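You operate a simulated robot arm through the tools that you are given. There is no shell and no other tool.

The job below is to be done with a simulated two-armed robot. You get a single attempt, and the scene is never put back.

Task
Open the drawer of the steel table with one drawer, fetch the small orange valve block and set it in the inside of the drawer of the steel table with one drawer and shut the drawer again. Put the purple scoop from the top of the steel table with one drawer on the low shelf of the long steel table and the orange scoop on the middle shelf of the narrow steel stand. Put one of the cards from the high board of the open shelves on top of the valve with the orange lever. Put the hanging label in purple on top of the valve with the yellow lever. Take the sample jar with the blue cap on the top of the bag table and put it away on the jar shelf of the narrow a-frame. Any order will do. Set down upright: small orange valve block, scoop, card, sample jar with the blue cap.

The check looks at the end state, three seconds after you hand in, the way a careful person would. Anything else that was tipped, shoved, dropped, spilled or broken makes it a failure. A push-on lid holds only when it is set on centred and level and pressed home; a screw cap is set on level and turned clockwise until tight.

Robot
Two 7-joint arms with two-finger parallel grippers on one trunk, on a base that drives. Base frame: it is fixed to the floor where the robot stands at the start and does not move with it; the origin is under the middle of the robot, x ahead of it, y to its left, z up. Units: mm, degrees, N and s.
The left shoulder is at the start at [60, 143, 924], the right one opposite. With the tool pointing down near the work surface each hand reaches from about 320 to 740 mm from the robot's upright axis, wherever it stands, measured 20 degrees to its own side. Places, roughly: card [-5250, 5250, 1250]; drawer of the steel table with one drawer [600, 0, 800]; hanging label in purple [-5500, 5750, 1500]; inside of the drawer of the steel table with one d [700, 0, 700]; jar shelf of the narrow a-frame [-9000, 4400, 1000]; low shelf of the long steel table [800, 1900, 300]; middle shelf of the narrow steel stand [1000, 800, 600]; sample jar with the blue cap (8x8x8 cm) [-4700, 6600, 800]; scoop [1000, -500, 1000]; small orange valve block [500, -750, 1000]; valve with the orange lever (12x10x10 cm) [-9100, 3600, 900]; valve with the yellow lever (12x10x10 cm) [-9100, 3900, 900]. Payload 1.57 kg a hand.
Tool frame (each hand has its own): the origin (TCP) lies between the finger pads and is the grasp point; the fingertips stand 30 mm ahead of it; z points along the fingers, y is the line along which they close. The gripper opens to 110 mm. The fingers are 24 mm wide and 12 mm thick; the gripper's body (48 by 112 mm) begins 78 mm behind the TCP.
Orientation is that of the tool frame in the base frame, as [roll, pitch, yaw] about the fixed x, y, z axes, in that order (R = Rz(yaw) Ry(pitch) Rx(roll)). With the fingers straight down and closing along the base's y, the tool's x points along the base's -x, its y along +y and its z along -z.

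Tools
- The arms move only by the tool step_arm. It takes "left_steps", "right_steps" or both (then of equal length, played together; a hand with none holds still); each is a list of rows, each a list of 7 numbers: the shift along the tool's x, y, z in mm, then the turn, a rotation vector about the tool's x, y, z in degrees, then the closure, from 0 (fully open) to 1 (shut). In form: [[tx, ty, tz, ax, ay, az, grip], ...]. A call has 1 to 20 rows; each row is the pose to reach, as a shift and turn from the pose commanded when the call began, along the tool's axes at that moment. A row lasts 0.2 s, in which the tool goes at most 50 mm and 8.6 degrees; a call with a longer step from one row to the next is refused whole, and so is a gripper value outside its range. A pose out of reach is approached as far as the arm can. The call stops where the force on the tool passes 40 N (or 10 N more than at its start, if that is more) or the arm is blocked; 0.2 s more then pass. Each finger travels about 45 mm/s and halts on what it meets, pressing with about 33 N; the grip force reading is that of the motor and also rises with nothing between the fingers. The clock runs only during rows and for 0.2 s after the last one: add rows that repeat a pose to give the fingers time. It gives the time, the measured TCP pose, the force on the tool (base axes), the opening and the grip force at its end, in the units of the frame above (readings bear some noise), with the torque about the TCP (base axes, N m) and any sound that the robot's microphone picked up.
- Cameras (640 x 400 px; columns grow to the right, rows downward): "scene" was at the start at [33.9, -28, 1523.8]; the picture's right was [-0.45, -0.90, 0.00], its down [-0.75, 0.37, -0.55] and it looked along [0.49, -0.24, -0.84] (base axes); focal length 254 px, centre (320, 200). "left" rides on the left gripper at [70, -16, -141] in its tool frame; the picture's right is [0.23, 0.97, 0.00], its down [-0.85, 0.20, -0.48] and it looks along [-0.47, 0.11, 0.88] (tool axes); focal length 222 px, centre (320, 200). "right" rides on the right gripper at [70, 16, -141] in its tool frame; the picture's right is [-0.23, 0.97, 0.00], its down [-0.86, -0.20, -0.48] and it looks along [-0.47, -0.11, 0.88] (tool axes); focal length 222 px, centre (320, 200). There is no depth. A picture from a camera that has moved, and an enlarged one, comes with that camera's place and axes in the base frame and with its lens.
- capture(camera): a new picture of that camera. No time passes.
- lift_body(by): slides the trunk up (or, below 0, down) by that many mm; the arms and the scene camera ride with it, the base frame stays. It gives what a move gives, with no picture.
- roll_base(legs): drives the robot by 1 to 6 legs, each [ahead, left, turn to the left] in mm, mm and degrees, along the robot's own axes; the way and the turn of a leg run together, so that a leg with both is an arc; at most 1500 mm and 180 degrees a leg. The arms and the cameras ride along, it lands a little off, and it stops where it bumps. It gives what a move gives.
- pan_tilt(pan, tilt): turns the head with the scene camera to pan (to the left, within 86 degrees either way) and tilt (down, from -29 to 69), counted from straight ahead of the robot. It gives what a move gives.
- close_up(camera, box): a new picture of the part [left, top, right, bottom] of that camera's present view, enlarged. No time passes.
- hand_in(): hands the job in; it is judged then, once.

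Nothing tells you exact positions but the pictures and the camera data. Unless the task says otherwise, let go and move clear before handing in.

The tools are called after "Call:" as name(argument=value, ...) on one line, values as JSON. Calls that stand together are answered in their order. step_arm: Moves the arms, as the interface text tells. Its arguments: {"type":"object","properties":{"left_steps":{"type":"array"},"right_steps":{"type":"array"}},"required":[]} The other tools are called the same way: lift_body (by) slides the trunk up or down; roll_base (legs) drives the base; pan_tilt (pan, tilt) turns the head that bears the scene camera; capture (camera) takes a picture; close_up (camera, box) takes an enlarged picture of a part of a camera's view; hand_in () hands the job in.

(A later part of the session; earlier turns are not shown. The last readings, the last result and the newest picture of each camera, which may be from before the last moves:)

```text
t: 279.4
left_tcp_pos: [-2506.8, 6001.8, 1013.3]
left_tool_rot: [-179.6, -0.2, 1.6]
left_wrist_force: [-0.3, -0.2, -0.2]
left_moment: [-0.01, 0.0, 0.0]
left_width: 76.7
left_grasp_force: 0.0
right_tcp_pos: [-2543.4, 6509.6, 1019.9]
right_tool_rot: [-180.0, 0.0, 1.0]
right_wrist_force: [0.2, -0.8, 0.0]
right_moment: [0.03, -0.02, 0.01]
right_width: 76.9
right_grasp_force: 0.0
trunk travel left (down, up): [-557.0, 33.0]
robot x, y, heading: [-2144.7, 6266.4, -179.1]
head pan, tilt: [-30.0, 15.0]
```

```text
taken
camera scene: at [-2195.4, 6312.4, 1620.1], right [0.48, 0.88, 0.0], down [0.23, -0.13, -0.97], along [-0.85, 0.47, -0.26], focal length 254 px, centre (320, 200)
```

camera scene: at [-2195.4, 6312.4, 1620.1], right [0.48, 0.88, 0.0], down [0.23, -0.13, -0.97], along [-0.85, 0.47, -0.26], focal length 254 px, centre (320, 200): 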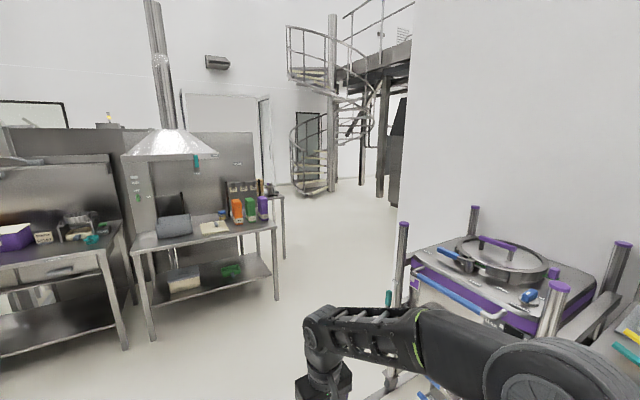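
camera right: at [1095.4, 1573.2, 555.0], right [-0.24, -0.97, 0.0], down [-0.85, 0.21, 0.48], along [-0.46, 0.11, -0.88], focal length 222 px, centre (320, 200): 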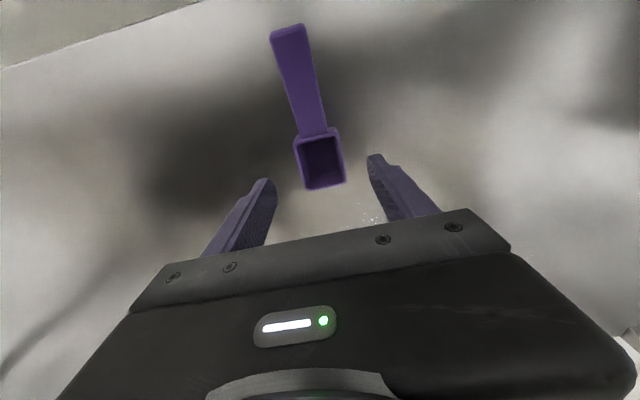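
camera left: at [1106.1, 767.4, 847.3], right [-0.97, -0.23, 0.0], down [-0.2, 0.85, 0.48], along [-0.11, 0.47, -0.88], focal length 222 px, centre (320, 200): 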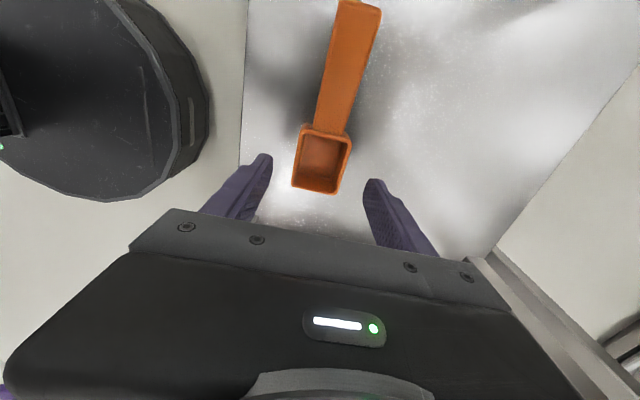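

Ahead are two work tables; the right one with the fume hood seems to be the bag table. I'll zoom in.

Call:
close_up(camera="scene", box=[120, 150, 300, 300])

Call:
pan_tilt(pan=10, tilt=15)

Call:
close_up(camera="scene", box=[180, 130, 380, 260])

Call:
close_up(camera="scene", box=[340, 150, 520, 270])

```text
2.67 times, centred on (210, 225) of scene
camera zoom: at [-2195.4, 6312.4, 1620.1], right [0.48, 0.88, 0.0], down [0.23, -0.13, -0.97], along [-0.85, 0.47, -0.26], focal length 676 px, centre (613, 133)
```

zoom: 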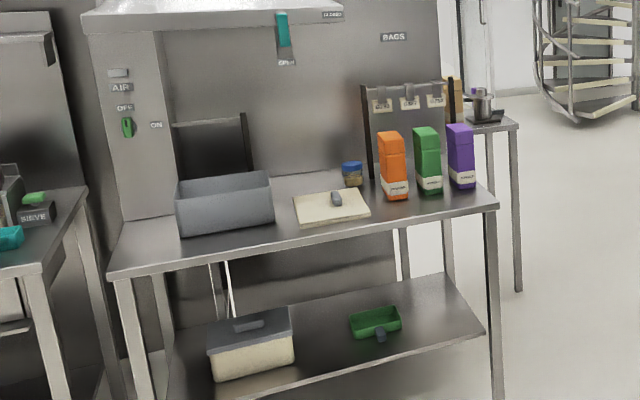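

```text
t: 280.4
left_tcp_pos: [-2506.5, 6001.9, 1011.5]
left_tool_rot: [-179.6, -0.1, 1.7]
left_wrist_force: [-0.8, -0.3, 0.1]
left_moment: [0.01, -0.01, 0.01]
left_width: 77.1
left_grasp_force: 0.0
right_tcp_pos: [-2543.1, 6510.9, 1018.4]
right_tool_rot: [-179.9, 0.0, 1.0]
right_wrist_force: [0.2, -0.8, 0.1]
right_moment: [0.03, 0.03, -0.01]
right_width: 77.0
right_grasp_force: 0.1
trunk travel left (down, up): [-557.0, 33.0]
robot x, y, heading: [-2142.7, 6263.0, -179.0]
head pan, tilt: [10.0, 15.0]
```

```text
3.08 times, centred on (280, 195) of scene
camera zoom: at [-2205.4, 6249.5, 1620.1], right [-0.19, 0.98, 0.0], down [0.25, 0.05, -0.97], along [-0.95, -0.18, -0.26], focal length 780 px, centre (443, 215)
```

zoom: 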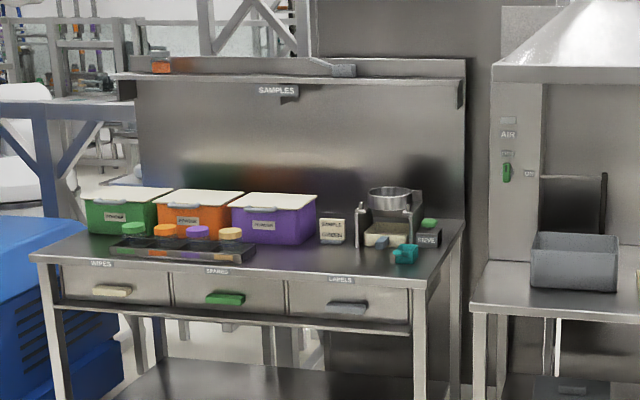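

```text
3.33 times, centred on (430, 210) of scene
camera zoom: at [-2205.4, 6249.5, 1620.1], right [-0.19, 0.98, 0.0], down [0.25, 0.05, -0.97], along [-0.95, -0.18, -0.26], focal length 845 px, centre (-47, 167)
```

zoom: 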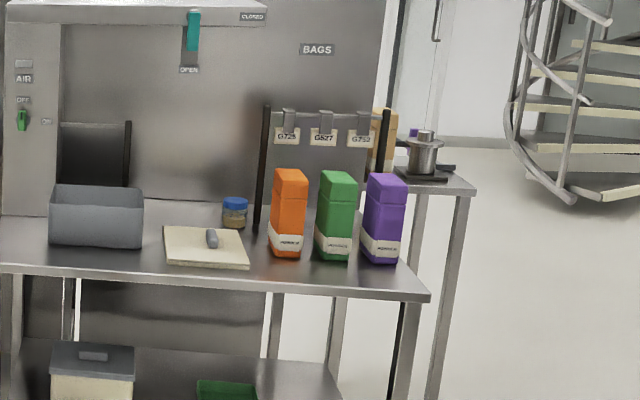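

The jar with the blue cap stands at the back of the bag table, right of centre. I'll drive up to the table.

Call:
roll_base(legs=[[1380, -200, -1.0]])

Call:
pan_tilt(pan=0, tilt=35)

Call:
capture(camera="scene")

Call:
close_up(camera="scene", box=[260, 60, 460, 200])

```text
t: 287.4
left_tcp_pos: [-3888.0, 6189.8, 1011.7]
left_tool_rot: [-179.6, -0.2, 1.0]
left_wrist_force: [0.3, 0.3, -0.1]
left_moment: [0.04, 0.0, 0.01]
left_width: 76.9
left_grasp_force: 0.1
right_tcp_pos: [-3919.1, 6698.9, 1019.2]
right_tool_rot: [-180.0, 0.0, 0.3]
right_wrist_force: [-0.5, 0.5, 0.6]
right_moment: [-0.04, 0.03, 0.01]
right_width: 77.1
right_grasp_force: 0.1
trunk travel left (down, up): [-557.0, 33.0]
robot x, y, heading: [-3522.4, 6445.6, -179.8]
head pan, tilt: [10.0, 15.0]
```

```text
t: 288.2
left_tcp_pos: [-3889.3, 6190.7, 1012.7]
left_tool_rot: [-179.6, -0.1, 1.0]
left_wrist_force: [0.4, 0.1, 0.0]
left_moment: [-0.04, -0.01, -0.02]
left_width: 77.0
left_grasp_force: 0.1
right_tcp_pos: [-3919.6, 6698.7, 1019.4]
right_tool_rot: [-180.0, 0.0, 0.3]
right_wrist_force: [-0.3, -0.8, -0.1]
right_moment: [0.0, 0.02, 0.01]
right_width: 77.1
right_grasp_force: 0.1
trunk travel left (down, up): [-557.0, 33.0]
robot x, y, heading: [-3523.3, 6443.4, -179.7]
head pan, tilt: [0.0, 35.0]
```

```text
taken
camera scene: at [-3580.7, 6450.6, 1588.2], right [-0.01, 1.0, 0.0], down [0.57, 0.0, -0.82], along [-0.82, 0.0, -0.57], focal length 254 px, centre (320, 200)
```

scene: 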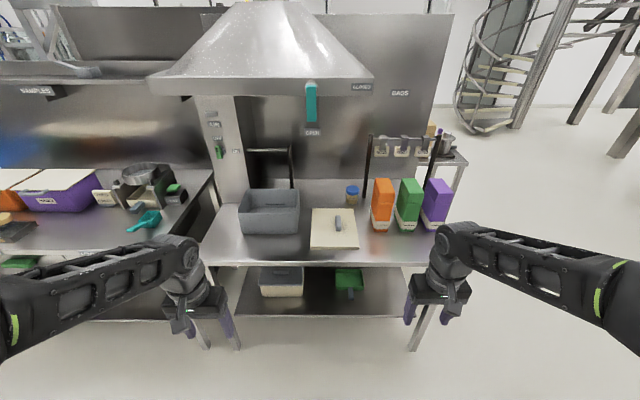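

```text
2.86 times, centred on (360, 130) of scene
camera zoom: at [-3580.7, 6450.6, 1588.2], right [-0.01, 1.0, 0.0], down [0.57, 0.0, -0.82], along [-0.82, 0.0, -0.57], focal length 724 px, centre (206, 400)
```

zoom: 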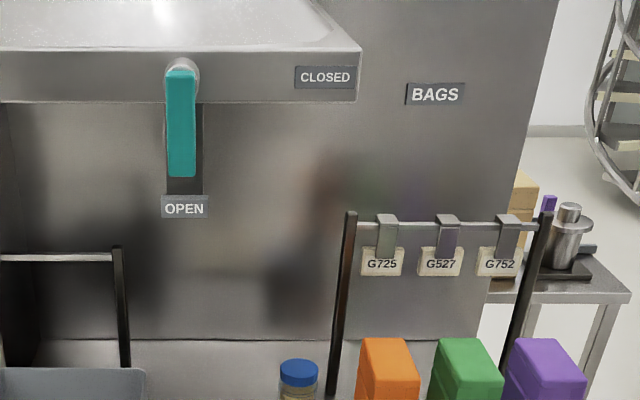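

The jar is at about (−4715, 6618), table top z≈790, some 450 mm in from the front edge and close to the orange carton. I'll move 340 mm closer and look with the right hand's camera.

Call:
roll_base(legs=[[330, 0, -0.3]])

Call:
pan_tilt(pan=-10, tilt=40)

Call:
capture(camera="scene")

Call:
capture(camera="right")

Call:
close_up(camera="scene", box=[240, 80, 440, 220])

```text
t: 290.4
left_tcp_pos: [-4222.7, 6189.2, 1011.5]
left_tool_rot: [-179.6, -0.1, 0.8]
left_wrist_force: [-0.7, -0.9, 0.2]
left_moment: [-0.05, -0.05, 0.0]
left_width: 77.2
left_grasp_force: 0.0
right_tcp_pos: [-4250.0, 6699.0, 1018.3]
right_tool_rot: [180.0, 0.0, 0.2]
right_wrist_force: [0.6, 0.5, 0.6]
right_moment: [0.0, -0.02, 0.0]
right_width: 76.9
right_grasp_force: 0.0
trunk travel left (down, up): [-557.0, 33.0]
robot x, y, heading: [-3853.8, 6445.7, -179.9]
head pan, tilt: [0.0, 35.0]
```

```text
t: 291.1
left_tcp_pos: [-4221.1, 6190.4, 1012.7]
left_tool_rot: [-179.6, -0.1, 0.8]
left_wrist_force: [0.3, -0.7, 0.5]
left_moment: [-0.03, 0.0, -0.01]
left_width: 76.8
left_grasp_force: 0.0
right_tcp_pos: [-4249.3, 6700.0, 1018.5]
right_tool_rot: [179.9, 0.0, 0.2]
right_wrist_force: [-0.6, -0.5, -1.0]
right_moment: [-0.02, 0.04, -0.04]
right_width: 76.9
right_grasp_force: 0.1
trunk travel left (down, up): [-557.0, 33.0]
robot x, y, heading: [-3852.6, 6447.7, -179.7]
head pan, tilt: [-10.0, 40.0]
```

```text
taken
camera scene: at [-3908.0, 6464.2, 1580.6], right [0.17, 0.99, 0.0], down [0.63, -0.11, -0.77], along [-0.76, 0.13, -0.64], focal length 254 px, centre (320, 200)
```

scene: 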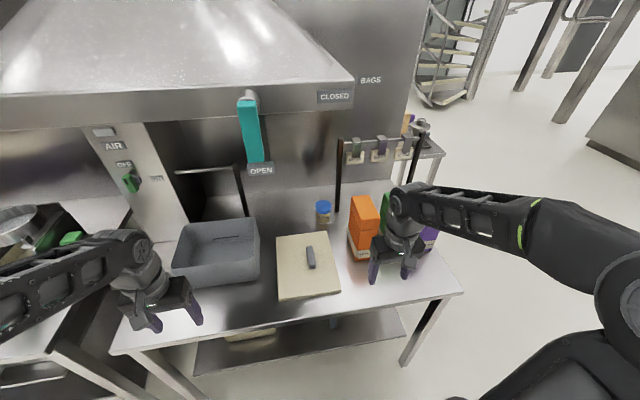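

```text
taken
camera right: at [-4178.7, 6684.0, 1160.6], right [-0.22, -0.97, 0.0], down [-0.86, 0.2, 0.48], along [-0.47, 0.11, -0.88], focal length 222 px, centre (320, 200)
```

right: 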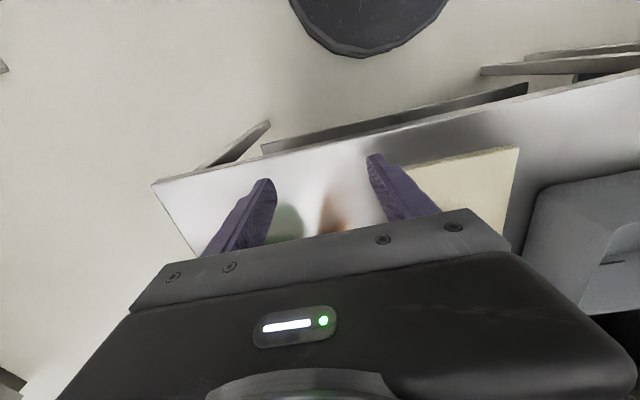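

```text
2.86 times, centred on (340, 150) of scene
camera zoom: at [-3908.0, 6464.2, 1580.6], right [0.17, 0.99, 0.0], down [0.63, -0.11, -0.77], along [-0.76, 0.13, -0.64], focal length 724 px, centre (263, 343)
```

zoom: 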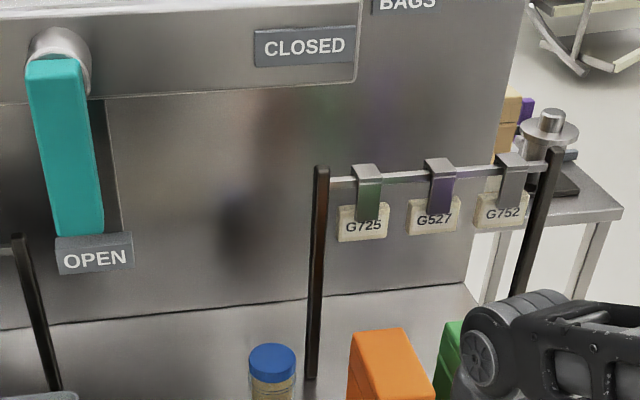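

Base front is about 310 mm ahead of the axis and the lower shelf starts at x≈−4343, so I can get to x≈−3995. First I'll move the right hand sideways clear of the orange carton, then roll in and look at the jar.

Call:
step_arm(right_steps=[[0, 30, 0, 0, 0, 0, 0.2], [0, 60, 0, 0, 0, 0, 0.1], [0, 95, 0, 0, 0, 0, 0.1], [-20, 105, 0, 0, 0, 0, 0.1]])

Call:
roll_base(legs=[[135, 0, 0]])

Call:
capture(camera="right")

Call:
capture(camera="scene")

```text
t: 292.1
left_tcp_pos: [-4220.9, 6190.3, 1012.3]
left_tool_rot: [-179.6, -0.2, 0.8]
left_wrist_force: [0.2, -0.5, -0.5]
left_moment: [-0.01, 0.02, 0.0]
left_width: 77.3
left_grasp_force: 0.0
right_tcp_pos: [-4269.2, 6593.9, 1019.1]
right_tool_rot: [180.0, 0.0, 0.0]
right_wrist_force: [-0.5, 0.8, 0.4]
right_moment: [0.03, 0.02, 0.01]
right_width: 98.7
right_grasp_force: 0.1
trunk travel left (down, up): [-557.0, 33.0]
robot x, y, heading: [-3855.3, 6442.9, -180.0]
head pan, tilt: [-10.0, 40.0]
```

```text
t: 293.4
left_tcp_pos: [-4357.6, 6189.6, 1012.3]
left_tool_rot: [-179.7, -0.1, 0.7]
left_wrist_force: [-0.3, 0.8, -0.3]
left_moment: [0.01, -0.04, 0.04]
left_width: 76.8
left_grasp_force: 0.2
right_tcp_pos: [-4405.7, 6595.5, 1018.8]
right_tool_rot: [-180.0, -0.1, 0.2]
right_wrist_force: [0.0, 0.1, -0.4]
right_moment: [0.01, 0.01, 0.0]
right_width: 99.1
right_grasp_force: 0.1
trunk travel left (down, up): [-557.0, 33.0]
robot x, y, heading: [-3990.7, 6444.6, -179.9]
head pan, tilt: [-10.0, 40.0]
```

```text
taken
camera right: at [-4335.0, 6578.5, 1160.5], right [-0.22, -0.97, 0.0], down [-0.86, 0.2, 0.48], along [-0.47, 0.11, -0.88], focal length 222 px, centre (320, 200)
```

right: 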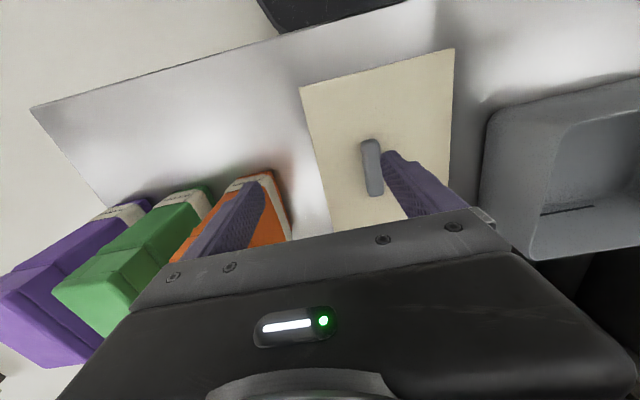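

```text
taken
camera scene: at [-4045.2, 6463.9, 1580.5], right [0.17, 0.99, 0.0], down [0.63, -0.11, -0.77], along [-0.75, 0.13, -0.64], focal length 254 px, centre (320, 200)
```

scene: 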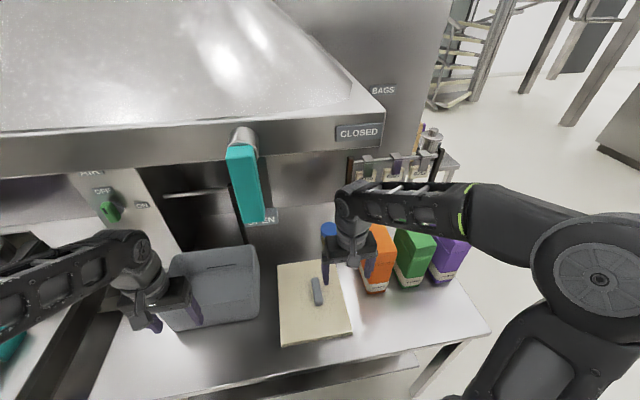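

The lane beside the orange carton has roughly 25–30 mm clearance for the hand. I'll extend the right hand 150 mm forward, above the table, to see the jar.

Call:
step_arm(right_steps=[[-30, 0, 0, 0, 0, 0, 0.1], [-60, -3, 0, 0, 0, 0, 0.1], [-90, -5, 0, 0, 0, 0, 0.1], [-120, -5, 0, 0, 0, 0, 0.1], [-150, -5, 0, 0, 0, 0, 0.1], [-150, -5, 0, 0, 0, 0, 0.1]])

Call:
capture(camera="right")

Call:
capture(camera="scene")

```text
t: 294.8
left_tcp_pos: [-4355.4, 6190.3, 1013.7]
left_tool_rot: [-179.6, 0.0, 0.8]
left_wrist_force: [-0.6, 0.0, 0.1]
left_moment: [-0.02, 0.0, 0.03]
left_width: 76.9
left_grasp_force: 0.1
right_tcp_pos: [-4554.7, 6597.9, 1020.0]
right_tool_rot: [180.0, 0.0, 0.1]
right_wrist_force: [0.3, -0.2, 0.4]
right_moment: [0.02, -0.03, 0.0]
right_width: 99.0
right_grasp_force: 0.0
trunk travel left (down, up): [-557.0, 33.0]
robot x, y, heading: [-3990.8, 6444.7, -179.8]
head pan, tilt: [-10.0, 40.0]
```

```text
taken
camera right: at [-4483.3, 6582.9, 1161.1], right [-0.22, -0.97, 0.0], down [-0.86, 0.2, 0.48], along [-0.47, 0.11, -0.88], focal length 222 px, centre (320, 200)
```

right: 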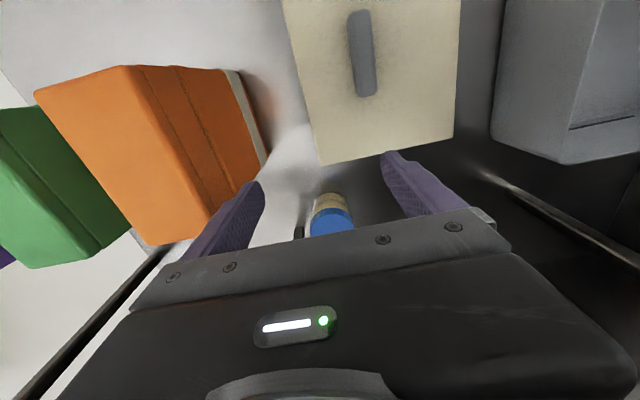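

```text
taken
camera scene: at [-4042.7, 6464.0, 1580.6], right [0.17, 0.99, 0.0], down [0.63, -0.11, -0.77], along [-0.75, 0.13, -0.64], focal length 254 px, centre (320, 200)
```

scene: 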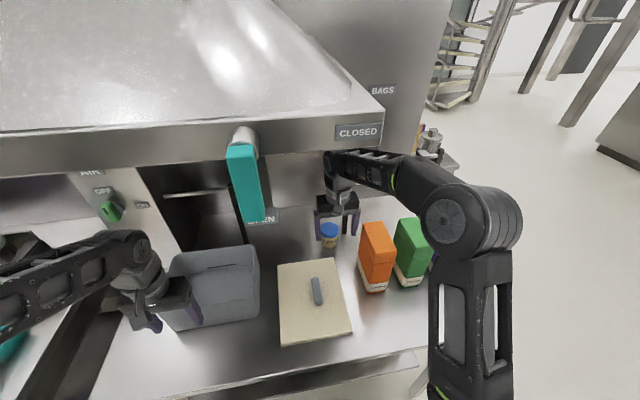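

Both cameras see the jar. I'll zoom to triangulate it.

Call:
close_up(camera="right", box=[260, 150, 400, 250])

Call:
close_up(camera="scene", box=[280, 170, 400, 260])

```text
4.00 times, centred on (330, 200) of right
camera zoom: at [-4483.3, 6582.9, 1161.1], right [-0.22, -0.97, 0.0], down [-0.86, 0.2, 0.48], along [-0.47, 0.11, -0.88], focal length 888 px, centre (280, 200)
```

zoom: 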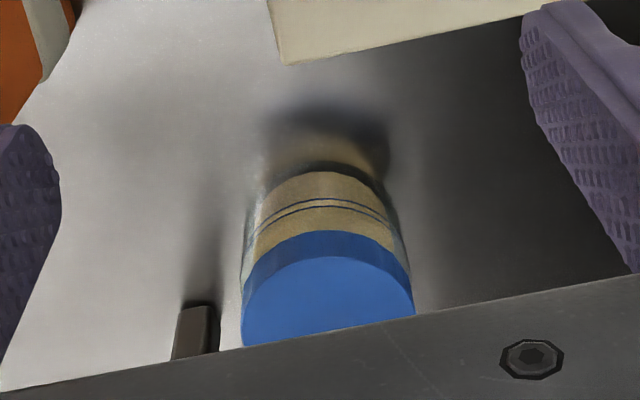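

```text
4.44 times, centred on (340, 215) of scene
camera zoom: at [-4042.7, 6464.0, 1580.6], right [0.17, 0.99, 0.0], down [0.63, -0.11, -0.77], along [-0.75, 0.13, -0.64], focal length 1127 px, centre (231, 133)
```

zoom: 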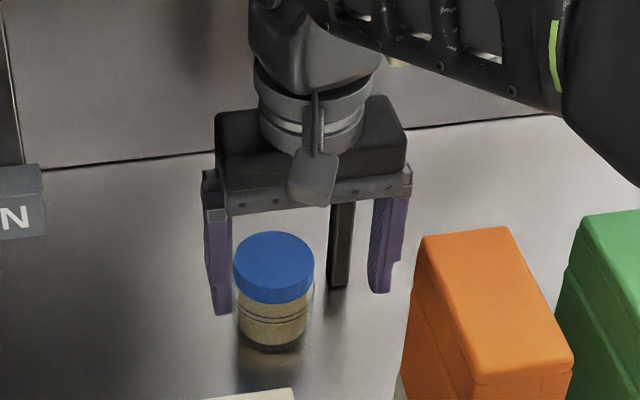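

Jar: centre ≈(−4704, 6615), cap top z≈870, cap about 70 mm wide, table top z≈790; a rack post stands just behind-right of it. I'll turn the open hand 45° so its body keeps clear of the post, and move over the jar.

Call:
roll_base(legs=[[35, 0, 0]])

Call:
step_arm(right_steps=[[0, 0, 0, 0, 0, 7.5, 0.05], [0, 0, 0, 0, 0, 15, 0], [0, 0, 0, 0, 0, 22.5, 0], [-10, 0, 5, 0, 0, 30, 0], [-25, -3, 15, 0, 0, 37.5, 0], [-45, -6, 25, 0, 0, 45, 0], [-65, -9, 35, 0, 0, 45, 0], [-80, -11, 45, 0, 0, 45, 0], [-80, -11, 45, 0, 0, 45, 0]])

Call:
capture(camera="right")

Call:
close_up(camera="scene", box=[270, 170, 410, 270])

```text
t: 295.7
left_tcp_pos: [-4393.2, 6189.4, 1011.8]
left_tool_rot: [-179.6, -0.2, 0.7]
left_wrist_force: [-0.2, -0.4, -0.3]
left_moment: [0.0, -0.05, 0.01]
left_width: 77.0
left_grasp_force: 0.1
right_tcp_pos: [-4591.9, 6598.9, 1018.1]
right_tool_rot: [180.0, 0.0, 0.2]
right_wrist_force: [0.1, -0.6, -0.1]
right_moment: [0.0, -0.05, -0.02]
right_width: 99.0
right_grasp_force: 0.1
trunk travel left (down, up): [-557.0, 33.0]
robot x, y, heading: [-4026.5, 6444.3, -179.9]
head pan, tilt: [-10.0, 40.0]
```

```text
t: 297.7
left_tcp_pos: [-4390.5, 6189.9, 1012.6]
left_tool_rot: [-179.6, -0.2, 0.8]
left_wrist_force: [0.4, 0.8, -0.6]
left_moment: [-0.02, 0.01, 0.02]
left_width: 76.8
left_grasp_force: 0.2
right_tcp_pos: [-4670.6, 6608.5, 974.0]
right_tool_rot: [180.0, 0.0, -44.8]
right_wrist_force: [-0.5, 0.4, 0.3]
right_moment: [0.01, -0.02, -0.01]
right_width: 110.0
right_grasp_force: 0.1
trunk travel left (down, up): [-557.0, 33.0]
robot x, y, heading: [-4027.0, 6441.0, -179.8]
head pan, tilt: [-10.0, 40.0]
```

```text
taken
camera right: at [-4630.0, 6549.2, 1115.8], right [-0.85, -0.53, 0.0], down [-0.47, 0.74, 0.48], along [-0.25, 0.41, -0.88], focal length 222 px, centre (320, 200)
```

right: 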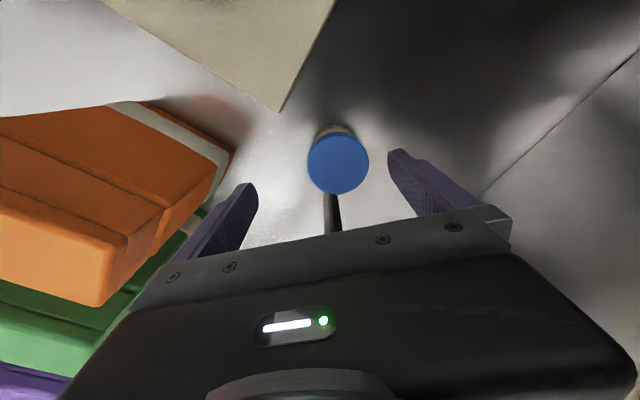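

```text
4.00 times, centred on (340, 220) of scene
camera zoom: at [-4078.2, 6463.8, 1580.6], right [0.17, 0.99, 0.0], down [0.63, -0.11, -0.77], along [-0.75, 0.13, -0.64], focal length 1014 px, centre (240, 120)
```

zoom: 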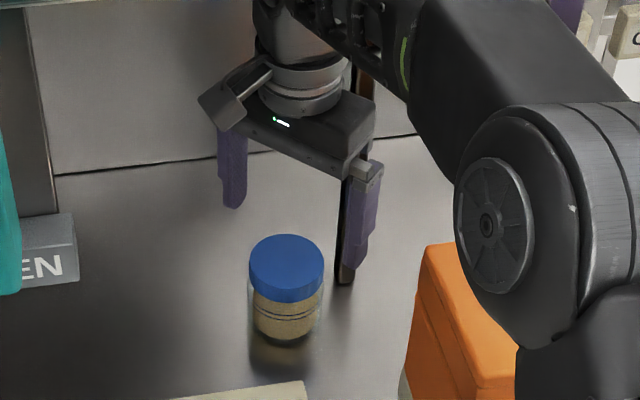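

The right elbow hangs low over the cartons, so lowering here risks knocking them. I'll withdraw the right hand the way it came and use the left arm instead, whose elbow would be over the clear left side.

Call:
step_arm(right_steps=[[15, -14, -15, 0, 0, 0, 0], [35, -34, -35, 0, 0, 0, 0], [57, -56, -45, 0, 0, -7.5, 0], [80, -79, -45, 0, 0, -15, 0], [103, -102, -45, 0, 0, -22.5, 0], [127, -126, -45, 0, 0, -30, 0.1], [151, -150, -45, 0, 0, -37.5, 0.2], [175, -174, -45, 0, 0, -45, 0.3], [199, -197, -45, 0, 0, -45, 0.3]])

Call:
capture(camera="scene")

```text
t: 299.7
left_tcp_pos: [-4391.4, 6189.5, 1012.8]
left_tool_rot: [-179.7, 0.0, 0.8]
left_wrist_force: [-0.1, -1.0, -0.6]
left_moment: [0.0, 0.01, 0.0]
left_width: 76.8
left_grasp_force: 0.0
right_tcp_pos: [-4387.7, 6607.4, 1020.6]
right_tool_rot: [-179.9, 0.0, 0.3]
right_wrist_force: [-0.3, 0.4, -0.1]
right_moment: [-0.07, 0.04, -0.01]
right_width: 77.2
right_grasp_force: 0.1
trunk travel left (down, up): [-557.0, 33.0]
robot x, y, heading: [-4029.4, 6444.2, -179.8]
head pan, tilt: [-10.0, 40.0]
```

```text
taken
camera scene: at [-4077.5, 6464.0, 1580.6], right [0.17, 0.99, 0.0], down [0.63, -0.11, -0.77], along [-0.76, 0.13, -0.64], focal length 254 px, centre (320, 200)
```

scene: 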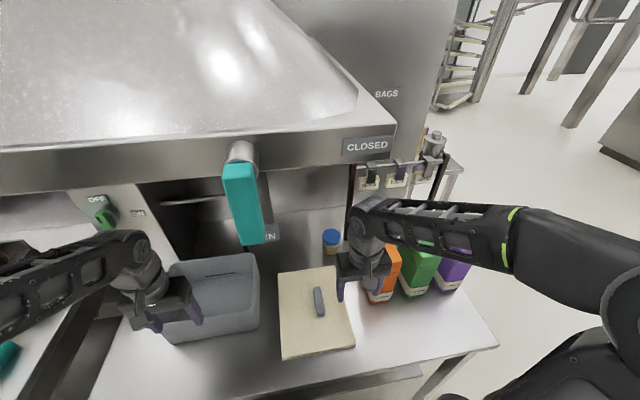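

Nothing was disturbed. I'll back out, and check the right side before shifting over.

Call:
roll_base(legs=[[-380, 0, -0.2]])

Call:
pan_tilt(pan=-60, tilt=30)

Call:
capture(camera="scene")

```text
t: 302.1
left_tcp_pos: [-4010.5, 6190.7, 1013.4]
left_tool_rot: [-179.7, 0.0, 0.8]
left_wrist_force: [0.0, -0.3, -0.7]
left_moment: [0.05, 0.02, 0.01]
left_width: 77.0
left_grasp_force: 0.1
right_tcp_pos: [-4008.1, 6609.4, 1020.9]
right_tool_rot: [-180.0, 0.0, 0.1]
right_wrist_force: [0.1, -0.4, 0.4]
right_moment: [-0.04, 0.04, 0.03]
right_width: 76.9
right_grasp_force: 0.0
trunk travel left (down, up): [-557.0, 33.0]
robot x, y, heading: [-3642.7, 6447.0, -180.1]
head pan, tilt: [-10.0, 40.0]
```

```text
t: 303.3
left_tcp_pos: [-4010.4, 6190.9, 1012.3]
left_tool_rot: [-179.6, -0.1, 0.8]
left_wrist_force: [-0.5, 0.7, -0.5]
left_moment: [0.01, 0.01, 0.02]
left_width: 77.2
left_grasp_force: 0.0
right_tcp_pos: [-4008.1, 6609.3, 1019.5]
right_tool_rot: [180.0, -0.1, 0.1]
right_wrist_force: [-0.8, -0.5, 0.0]
right_moment: [-0.03, 0.01, 0.03]
right_width: 76.9
right_grasp_force: 0.1
trunk travel left (down, up): [-557.0, 33.0]
robot x, y, heading: [-3649.1, 6450.8, -179.9]
head pan, tilt: [-60.0, 30.0]
```

```text
taken
camera scene: at [-3659.8, 6528.2, 1595.9], right [0.86, 0.5, 0.0], down [0.25, -0.43, -0.87], along [-0.43, 0.75, -0.5], focal length 254 px, centre (320, 200)
```

scene: 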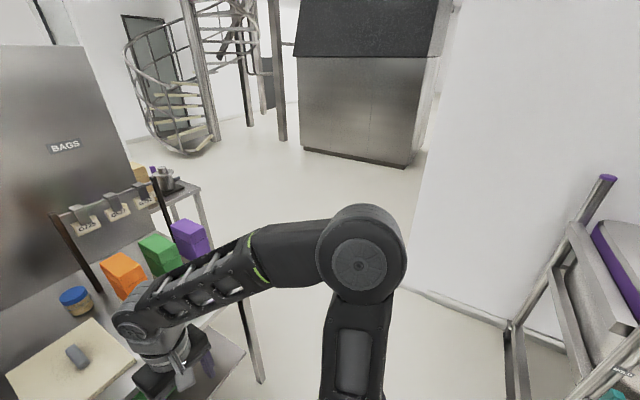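

I'll tuck the right hand outward, then shift right and approach with the left arm.

Call:
step_arm(right_steps=[[10, -30, 0, 0, 0, 0, 0.3], [20, -60, 0, 0, 0, 0, 0.3], [30, -95, 0, 0, 0, 0, 0.3]])

Call:
roll_base(legs=[[0, -320, 0], [365, 0, 0]])

Call:
pan_tilt(pan=10, tilt=40)

Call:
capture(camera="scene")

Call:
capture(camera="left")

```text
t: 304.1
left_tcp_pos: [-4010.6, 6191.0, 1012.1]
left_tool_rot: [-179.6, 0.0, 0.8]
left_wrist_force: [-0.9, 0.5, 0.5]
left_moment: [0.01, 0.03, -0.02]
left_width: 77.3
left_grasp_force: 0.0
right_tcp_pos: [-3978.8, 6706.3, 1017.1]
right_tool_rot: [180.0, 0.0, 0.2]
right_wrist_force: [0.5, 0.4, 1.1]
right_moment: [-0.04, 0.02, 0.0]
right_width: 76.9
right_grasp_force: 0.2
trunk travel left (down, up): [-557.0, 33.0]
robot x, y, heading: [-3645.5, 6445.5, -180.0]
head pan, tilt: [-60.0, 30.0]
```

```text
t: 308.2
left_tcp_pos: [-4378.1, 6508.1, 1012.2]
left_tool_rot: [-179.6, -0.1, 0.6]
left_wrist_force: [-0.7, -0.1, 0.5]
left_moment: [0.0, -0.04, 0.01]
left_width: 77.3
left_grasp_force: 0.1
right_tcp_pos: [-4345.7, 7023.6, 1018.4]
right_tool_rot: [179.9, -0.2, 0.2]
right_wrist_force: [-0.3, -0.5, -0.3]
right_moment: [0.01, -0.01, -0.03]
right_width: 77.2
right_grasp_force: 0.0
trunk travel left (down, up): [-557.0, 33.0]
robot x, y, heading: [-4010.1, 6766.4, -179.9]
head pan, tilt: [-60.0, 30.0]
```

```text
t: 309.6
left_tcp_pos: [-4377.2, 6509.5, 1012.5]
left_tool_rot: [-179.7, -0.1, 0.7]
left_wrist_force: [-0.3, 0.0, -0.4]
left_moment: [-0.01, 0.01, 0.01]
left_width: 77.0
left_grasp_force: 0.0
right_tcp_pos: [-4344.4, 7023.0, 1018.4]
right_tool_rot: [-180.0, -0.1, 0.1]
right_wrist_force: [-0.2, 0.6, -0.7]
right_moment: [0.01, 0.01, 0.01]
right_width: 77.0
right_grasp_force: 0.1
trunk travel left (down, up): [-557.0, 33.0]
robot x, y, heading: [-4007.9, 6762.8, -180.0]
head pan, tilt: [10.0, 40.0]
```

```text
taken
camera scene: at [-4064.1, 6753.1, 1580.6], right [-0.17, 0.98, 0.0], down [0.63, 0.11, -0.77], along [-0.75, -0.13, -0.64], focal length 254 px, centre (320, 200)
```

scene: 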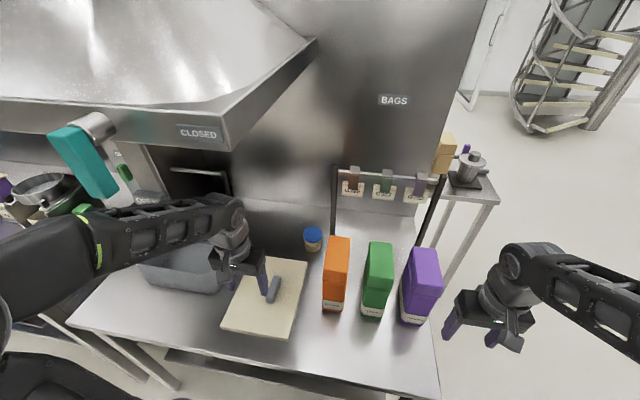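

```text
taken
camera left: at [-4307.0, 6524.5, 1152.5], right [0.24, -0.97, -0.01], down [-0.85, -0.21, 0.48], along [-0.46, -0.11, -0.88], focal length 222 px, centre (320, 200)
```

left: 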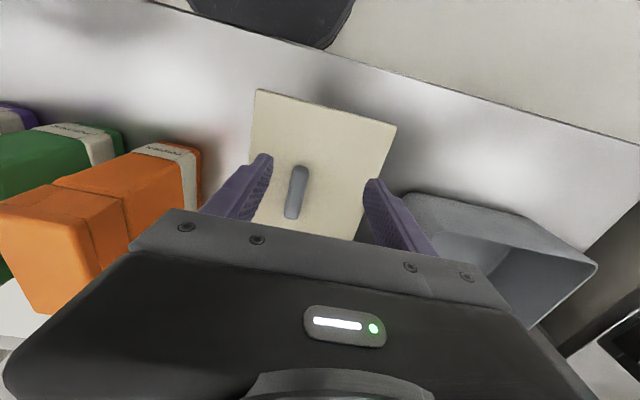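

The left lane is clear. I'll extend the left hand in two stages, turning it 45° as it goes.

Call:
step_arm(left_steps=[[-35, -10, 0, 0, 0, 7.5, 0.2], [-70, -20, 5, 0, 0, 15, 0.1], [-105, -30, 10, 0, 0, 22.5, 0], [-140, -40, 15, 0, 0, 30, 0], [-175, -52, 20, 0, 0, 37.5, 0], [-205, -64, 25, 0, 0, 45, 0], [-235, -75, 30, 0, 0, 45, 0], [-235, -75, 30, 0, 0, 45, 0]])

Call:
capture(camera="scene")

Call:
capture(camera="left")

```text
t: 311.4
left_tcp_pos: [-4613.6, 6579.7, 982.7]
left_tool_rot: [-179.6, 0.2, -44.3]
left_wrist_force: [-0.1, -0.4, -0.2]
left_moment: [0.0, 0.01, 0.0]
left_width: 109.8
left_grasp_force: 0.0
right_tcp_pos: [-4343.8, 7023.0, 1018.9]
right_tool_rot: [180.0, 0.1, 0.1]
right_wrist_force: [0.9, -0.3, -0.8]
right_moment: [0.01, 0.0, 0.03]
right_width: 76.9
right_grasp_force: 0.1
trunk travel left (down, up): [-557.0, 33.0]
robot x, y, heading: [-4009.5, 6768.6, -180.0]
head pan, tilt: [10.0, 40.0]
```

```text
taken
camera scene: at [-4063.6, 6752.8, 1580.6], right [-0.17, 0.98, 0.0], down [0.63, 0.11, -0.77], along [-0.75, -0.13, -0.64], focal length 254 px, centre (320, 200)
```

scene: 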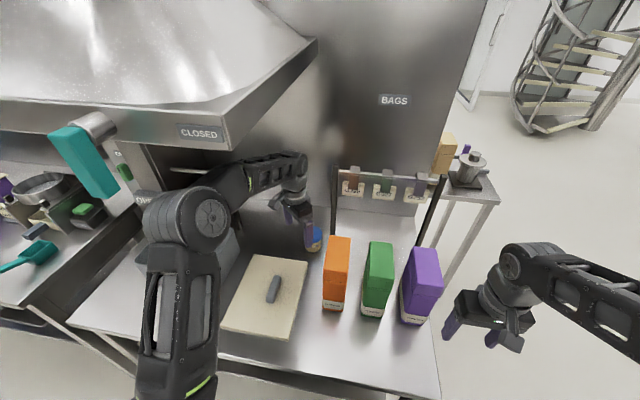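

```text
taken
camera left: at [-4551.1, 6542.0, 1122.4], right [-0.52, -0.86, -0.01], down [-0.75, 0.45, 0.48], along [-0.41, 0.25, -0.88], focal length 222 px, centre (320, 200)
```

left: 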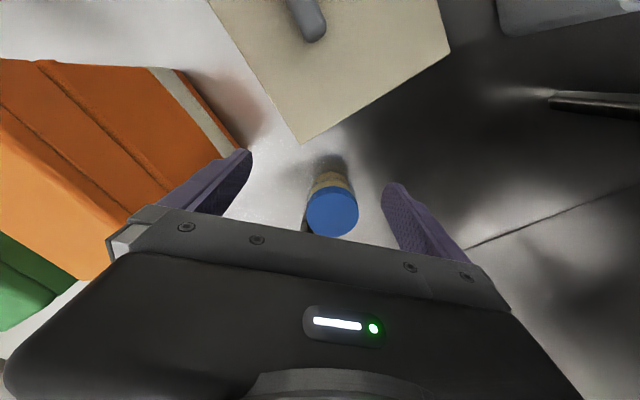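

The left camera confirms the jar at (−4694, 6610). The elbow is above the grey bin's edge for now; extending further should bring it inward. I'll extend over the jar, still high, and check the elbow.

Call:
step_arm(left_steps=[[-15, 20, 2, 0, 0, 0, 0], [-32, 38, 4, 0, 0, 0, 0], [-48, 55, 8, 0, 0, 0, 0], [-78, 33, 12, 0, 0, 0, 0], [-78, 33, 12, 0, 0, 0, 0]])

Call:
capture(camera="scene")

Call:
capture(camera="left")

```text
t: 312.6
left_tcp_pos: [-4691.4, 6610.3, 970.3]
left_tool_rot: [-179.9, 0.4, -44.4]
left_wrist_force: [-0.4, -0.1, 0.2]
left_moment: [0.04, 0.04, -0.02]
left_width: 109.8
left_grasp_force: 0.0
right_tcp_pos: [-4345.1, 7020.8, 1018.9]
right_tool_rot: [-179.9, 0.0, 0.1]
right_wrist_force: [-0.3, -1.1, 0.1]
right_moment: [0.01, 0.0, 0.0]
right_width: 77.2
right_grasp_force: 0.1
trunk travel left (down, up): [-557.0, 33.0]
robot x, y, heading: [-4008.0, 6763.3, -179.9]
head pan, tilt: [10.0, 40.0]
```

```text
taken
camera scene: at [-4064.5, 6751.7, 1580.6], right [-0.18, 0.98, 0.0], down [0.63, 0.11, -0.77], along [-0.75, -0.13, -0.64], focal length 254 px, centre (320, 200)
```

scene: 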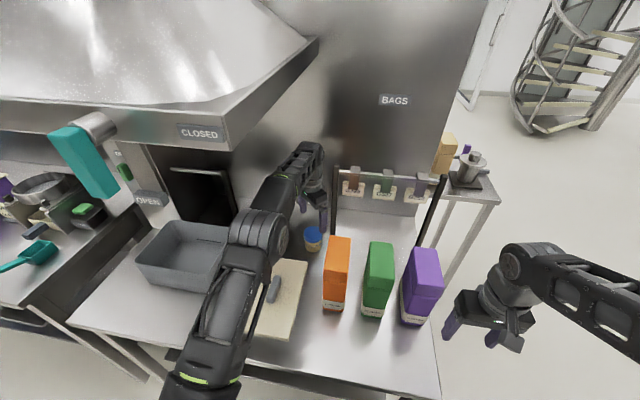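

```text
taken
camera left: at [-4629.3, 6572.7, 1110.0], right [-0.52, -0.86, -0.01], down [-0.75, 0.45, 0.48], along [-0.41, 0.25, -0.88], focal length 222 px, centre (320, 200)
```

left: 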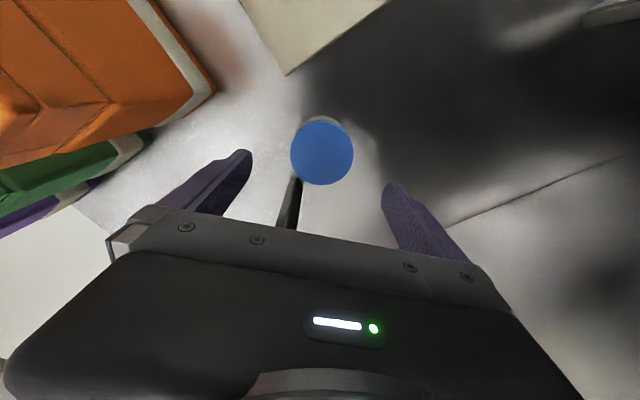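

The elbow has moved clear to the right of the bin and the hand is centred over the cap. I'll lower 60 mm first, check, then the rest.

Call:
step_arm(left_steps=[[0, 0, 20, 0, 0, 0, 0], [0, 0, 40, 0, 0, 0, 0], [0, 0, 60, 0, 0, 0, 0], [0, 0, 60, 0, 0, 0, 0]])

Call:
capture(camera="left")

Call:
capture(camera="scene")

```text
t: 313.6
left_tcp_pos: [-4691.8, 6612.4, 910.0]
left_tool_rot: [-179.7, 0.2, -44.2]
left_wrist_force: [-0.4, -1.4, 0.0]
left_moment: [-0.01, 0.0, 0.02]
left_width: 110.1
left_grasp_force: 0.1
right_tcp_pos: [-4344.7, 7023.6, 1018.3]
right_tool_rot: [180.0, -0.1, 0.1]
right_wrist_force: [0.6, 0.1, 0.8]
right_moment: [0.0, 0.0, -0.02]
right_width: 77.3
right_grasp_force: 0.1
trunk travel left (down, up): [-557.0, 33.0]
robot x, y, heading: [-4010.4, 6764.0, -180.0]
head pan, tilt: [10.0, 40.0]
```

```text
taken
camera left: at [-4630.3, 6574.2, 1050.2], right [-0.52, -0.86, -0.01], down [-0.75, 0.45, 0.48], along [-0.41, 0.25, -0.88], focal length 222 px, centre (320, 200)
```

left: 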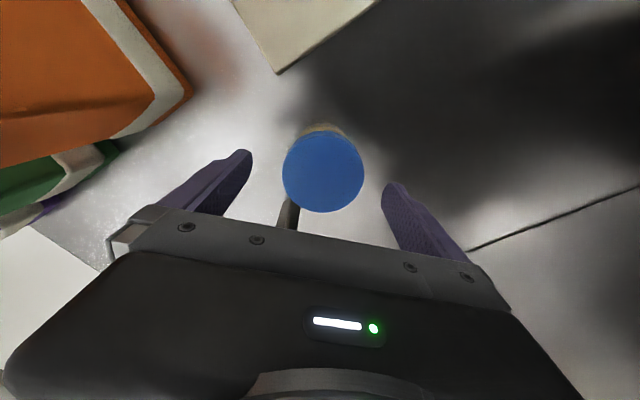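

```text
taken
camera scene: at [-4064.0, 6753.2, 1580.6], right [-0.17, 0.98, 0.0], down [0.63, 0.11, -0.77], along [-0.75, -0.13, -0.64], focal length 254 px, centre (320, 200)
```

scene: 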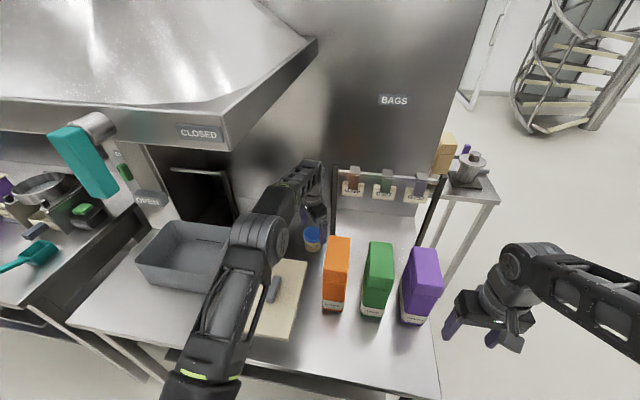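

Well centred. I'll lower the remaining 62 mm and close on the cap.

Call:
step_arm(left_steps=[[0, 1.5, 20, 0, 0, 0, 0], [0, 3, 40, 0, 0, 0, 0], [0, 3, 55, 0, 0, 0, 0], [0, 3, 62, 0, 0, 0, 0], [0, 3, 62, 0, 0, 0, 0.2], [0, 3, 62, 0, 0, 0, 0.4], [0, 3, 62, 0, 0, 0, 0.55], [0, 3, 62, 0, 0, 0, 0.55], [0, 3, 62, 0, 0, 0, 0.55]])

Call:
capture(camera="left")

Call:
close_up(camera="scene", box=[250, 170, 370, 270])

```text
t: 315.6
left_tcp_pos: [-4693.5, 6609.8, 848.7]
left_tool_rot: [-179.7, 0.3, -44.3]
left_wrist_force: [-0.1, -0.1, -0.8]
left_moment: [-0.06, 0.08, -0.01]
left_width: 70.3
left_grasp_force: 33.4
right_tcp_pos: [-4344.2, 7023.4, 1018.8]
right_tool_rot: [-179.9, 0.0, 0.1]
right_wrist_force: [-0.6, 0.0, 1.0]
right_moment: [-0.03, -0.02, -0.01]
right_width: 77.1
right_grasp_force: 0.0
trunk travel left (down, up): [-557.0, 33.0]
robot x, y, heading: [-4010.9, 6762.9, -179.5]
head pan, tilt: [10.0, 40.0]
```

```text
taken
camera left: at [-4632.0, 6572.4, 988.4], right [-0.52, -0.86, -0.01], down [-0.75, 0.45, 0.48], along [-0.41, 0.25, -0.88], focal length 222 px, centre (320, 200)
```

left: 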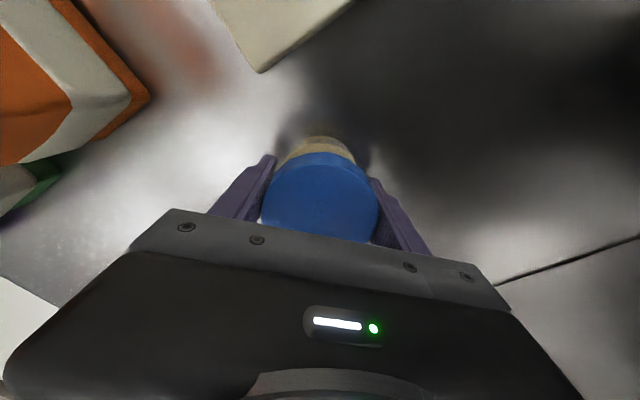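

```text
4.00 times, centred on (310, 220) of scene
camera zoom: at [-4064.3, 6753.1, 1580.6], right [-0.17, 0.98, 0.0], down [0.63, 0.11, -0.77], along [-0.75, -0.13, -0.64], focal length 1014 px, centre (360, 120)
```

zoom: 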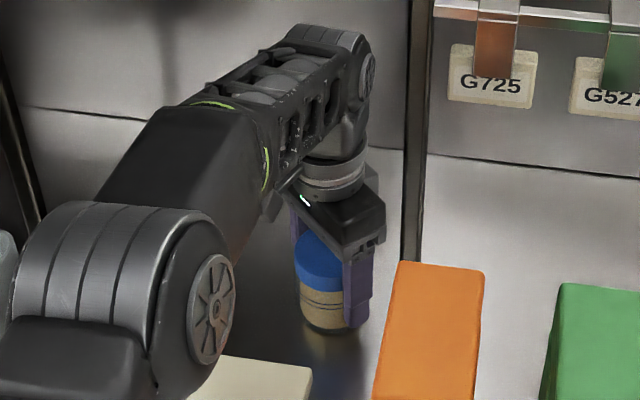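

The jar is held by its cap (70 mm). I'll lift it straight up.

Call:
step_arm(left_steps=[[0, 0, -10, 0, 0, 0, 0.55], [0, 0, -35, 0, 0, 0, 0.55], [0, 0, -65, 0, 0, 0, 0.55], [0, 0, -95, 0, 0, 0, 0.55], [0, 0, -120, 0, 0, 0, 0.55], [0, 0, -120, 0, 0, 0, 0.55]])

Call:
capture(camera="left")

Call:
capture(camera="scene")

```text
t: 317.0
left_tcp_pos: [-4693.3, 6609.3, 969.5]
left_tool_rot: [-179.8, 0.5, -44.3]
left_wrist_force: [-0.5, 0.1, -3.4]
left_moment: [0.02, -0.04, 0.01]
left_width: 70.1
left_grasp_force: 33.1
right_tcp_pos: [-4346.5, 7023.1, 1018.4]
right_tool_rot: [179.9, 0.0, 0.1]
right_wrist_force: [-0.1, 0.7, 0.1]
right_moment: [0.01, -0.01, 0.01]
right_width: 77.2
right_grasp_force: 0.0
trunk travel left (down, up): [-557.0, 33.0]
robot x, y, heading: [-4011.1, 6767.7, -179.8]
head pan, tilt: [10.0, 40.0]
```

```text
taken
camera left: at [-4630.9, 6571.1, 1107.8], right [-0.52, -0.86, -0.01], down [-0.75, 0.45, 0.48], along [-0.41, 0.25, -0.88], focal length 222 px, centre (320, 200)
```

left: 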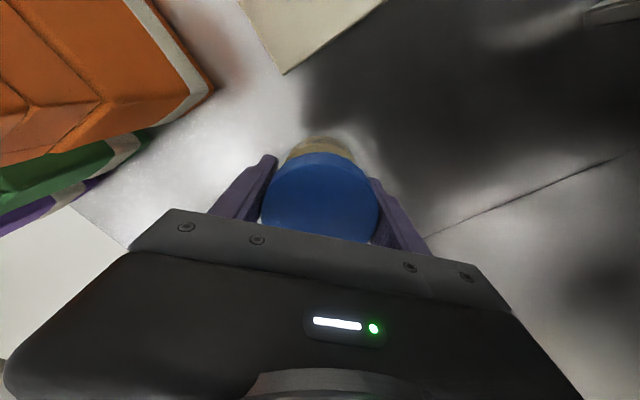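

```text
taken
camera scene: at [-4065.0, 6752.4, 1580.5], right [-0.17, 0.98, 0.0], down [0.63, 0.11, -0.77], along [-0.75, -0.13, -0.64], focal length 254 px, centre (320, 200)
```

scene: 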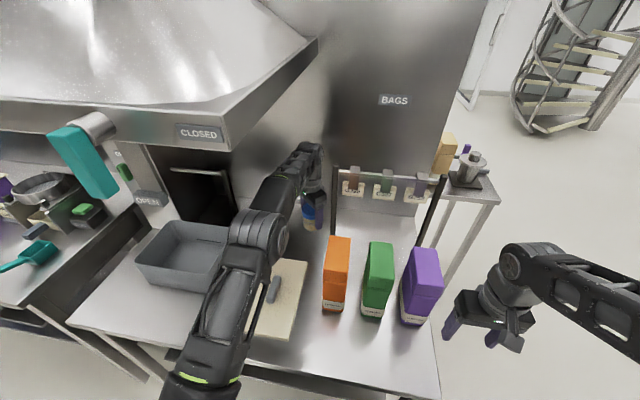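

I'll back straight out with the base; the lane beside the carton is free.

Call:
roll_base(legs=[[-420, 0, 0]])

Call:
pan_tilt(pan=0, tilt=30)

Call:
capture(camera="scene")

```text
t: 319.5
left_tcp_pos: [-4274.9, 6611.2, 968.0]
left_tool_rot: [-179.8, 0.4, -44.3]
left_wrist_force: [0.3, 0.1, -3.1]
left_moment: [0.01, 0.02, -0.02]
left_width: 69.8
left_grasp_force: 32.9
right_tcp_pos: [-3927.9, 7024.4, 1018.7]
right_tool_rot: [180.0, 0.0, 0.2]
right_wrist_force: [-0.2, -1.3, 0.3]
right_moment: [0.02, 0.02, 0.02]
right_width: 77.1
right_grasp_force: 0.1
trunk travel left (down, up): [-557.0, 33.0]
robot x, y, heading: [-3594.8, 6761.9, -179.9]
head pan, tilt: [10.0, 40.0]
```

```text
t: 320.3
left_tcp_pos: [-4276.5, 6611.4, 968.1]
left_tool_rot: [-179.8, 0.4, -44.3]
left_wrist_force: [0.0, 0.2, -2.8]
left_moment: [0.0, 0.02, 0.01]
left_width: 70.0
left_grasp_force: 33.2
right_tcp_pos: [-3928.2, 7024.6, 1018.9]
right_tool_rot: [179.9, -0.1, 0.1]
right_wrist_force: [-0.1, 0.7, 0.1]
right_moment: [-0.01, 0.0, 0.04]
right_width: 77.0
right_grasp_force: 0.0
trunk travel left (down, up): [-557.0, 33.0]
robot x, y, heading: [-3592.6, 6762.9, -179.9]
head pan, tilt: [0.0, 30.0]
```

```text
taken
camera scene: at [-3654.4, 6768.2, 1595.8], right [0.0, 1.0, 0.0], down [0.5, 0.0, -0.87], along [-0.87, 0.0, -0.5], focal length 254 px, centre (320, 200)
```

scene: 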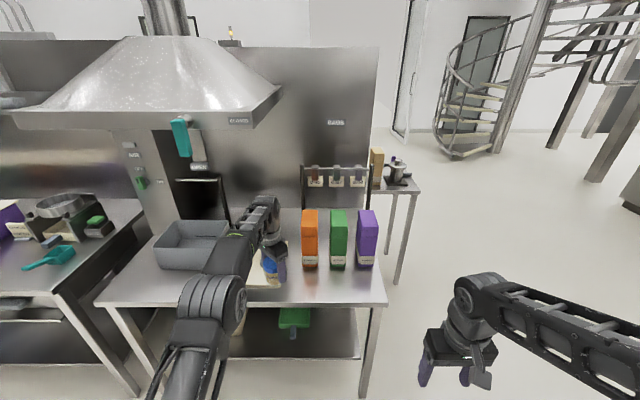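

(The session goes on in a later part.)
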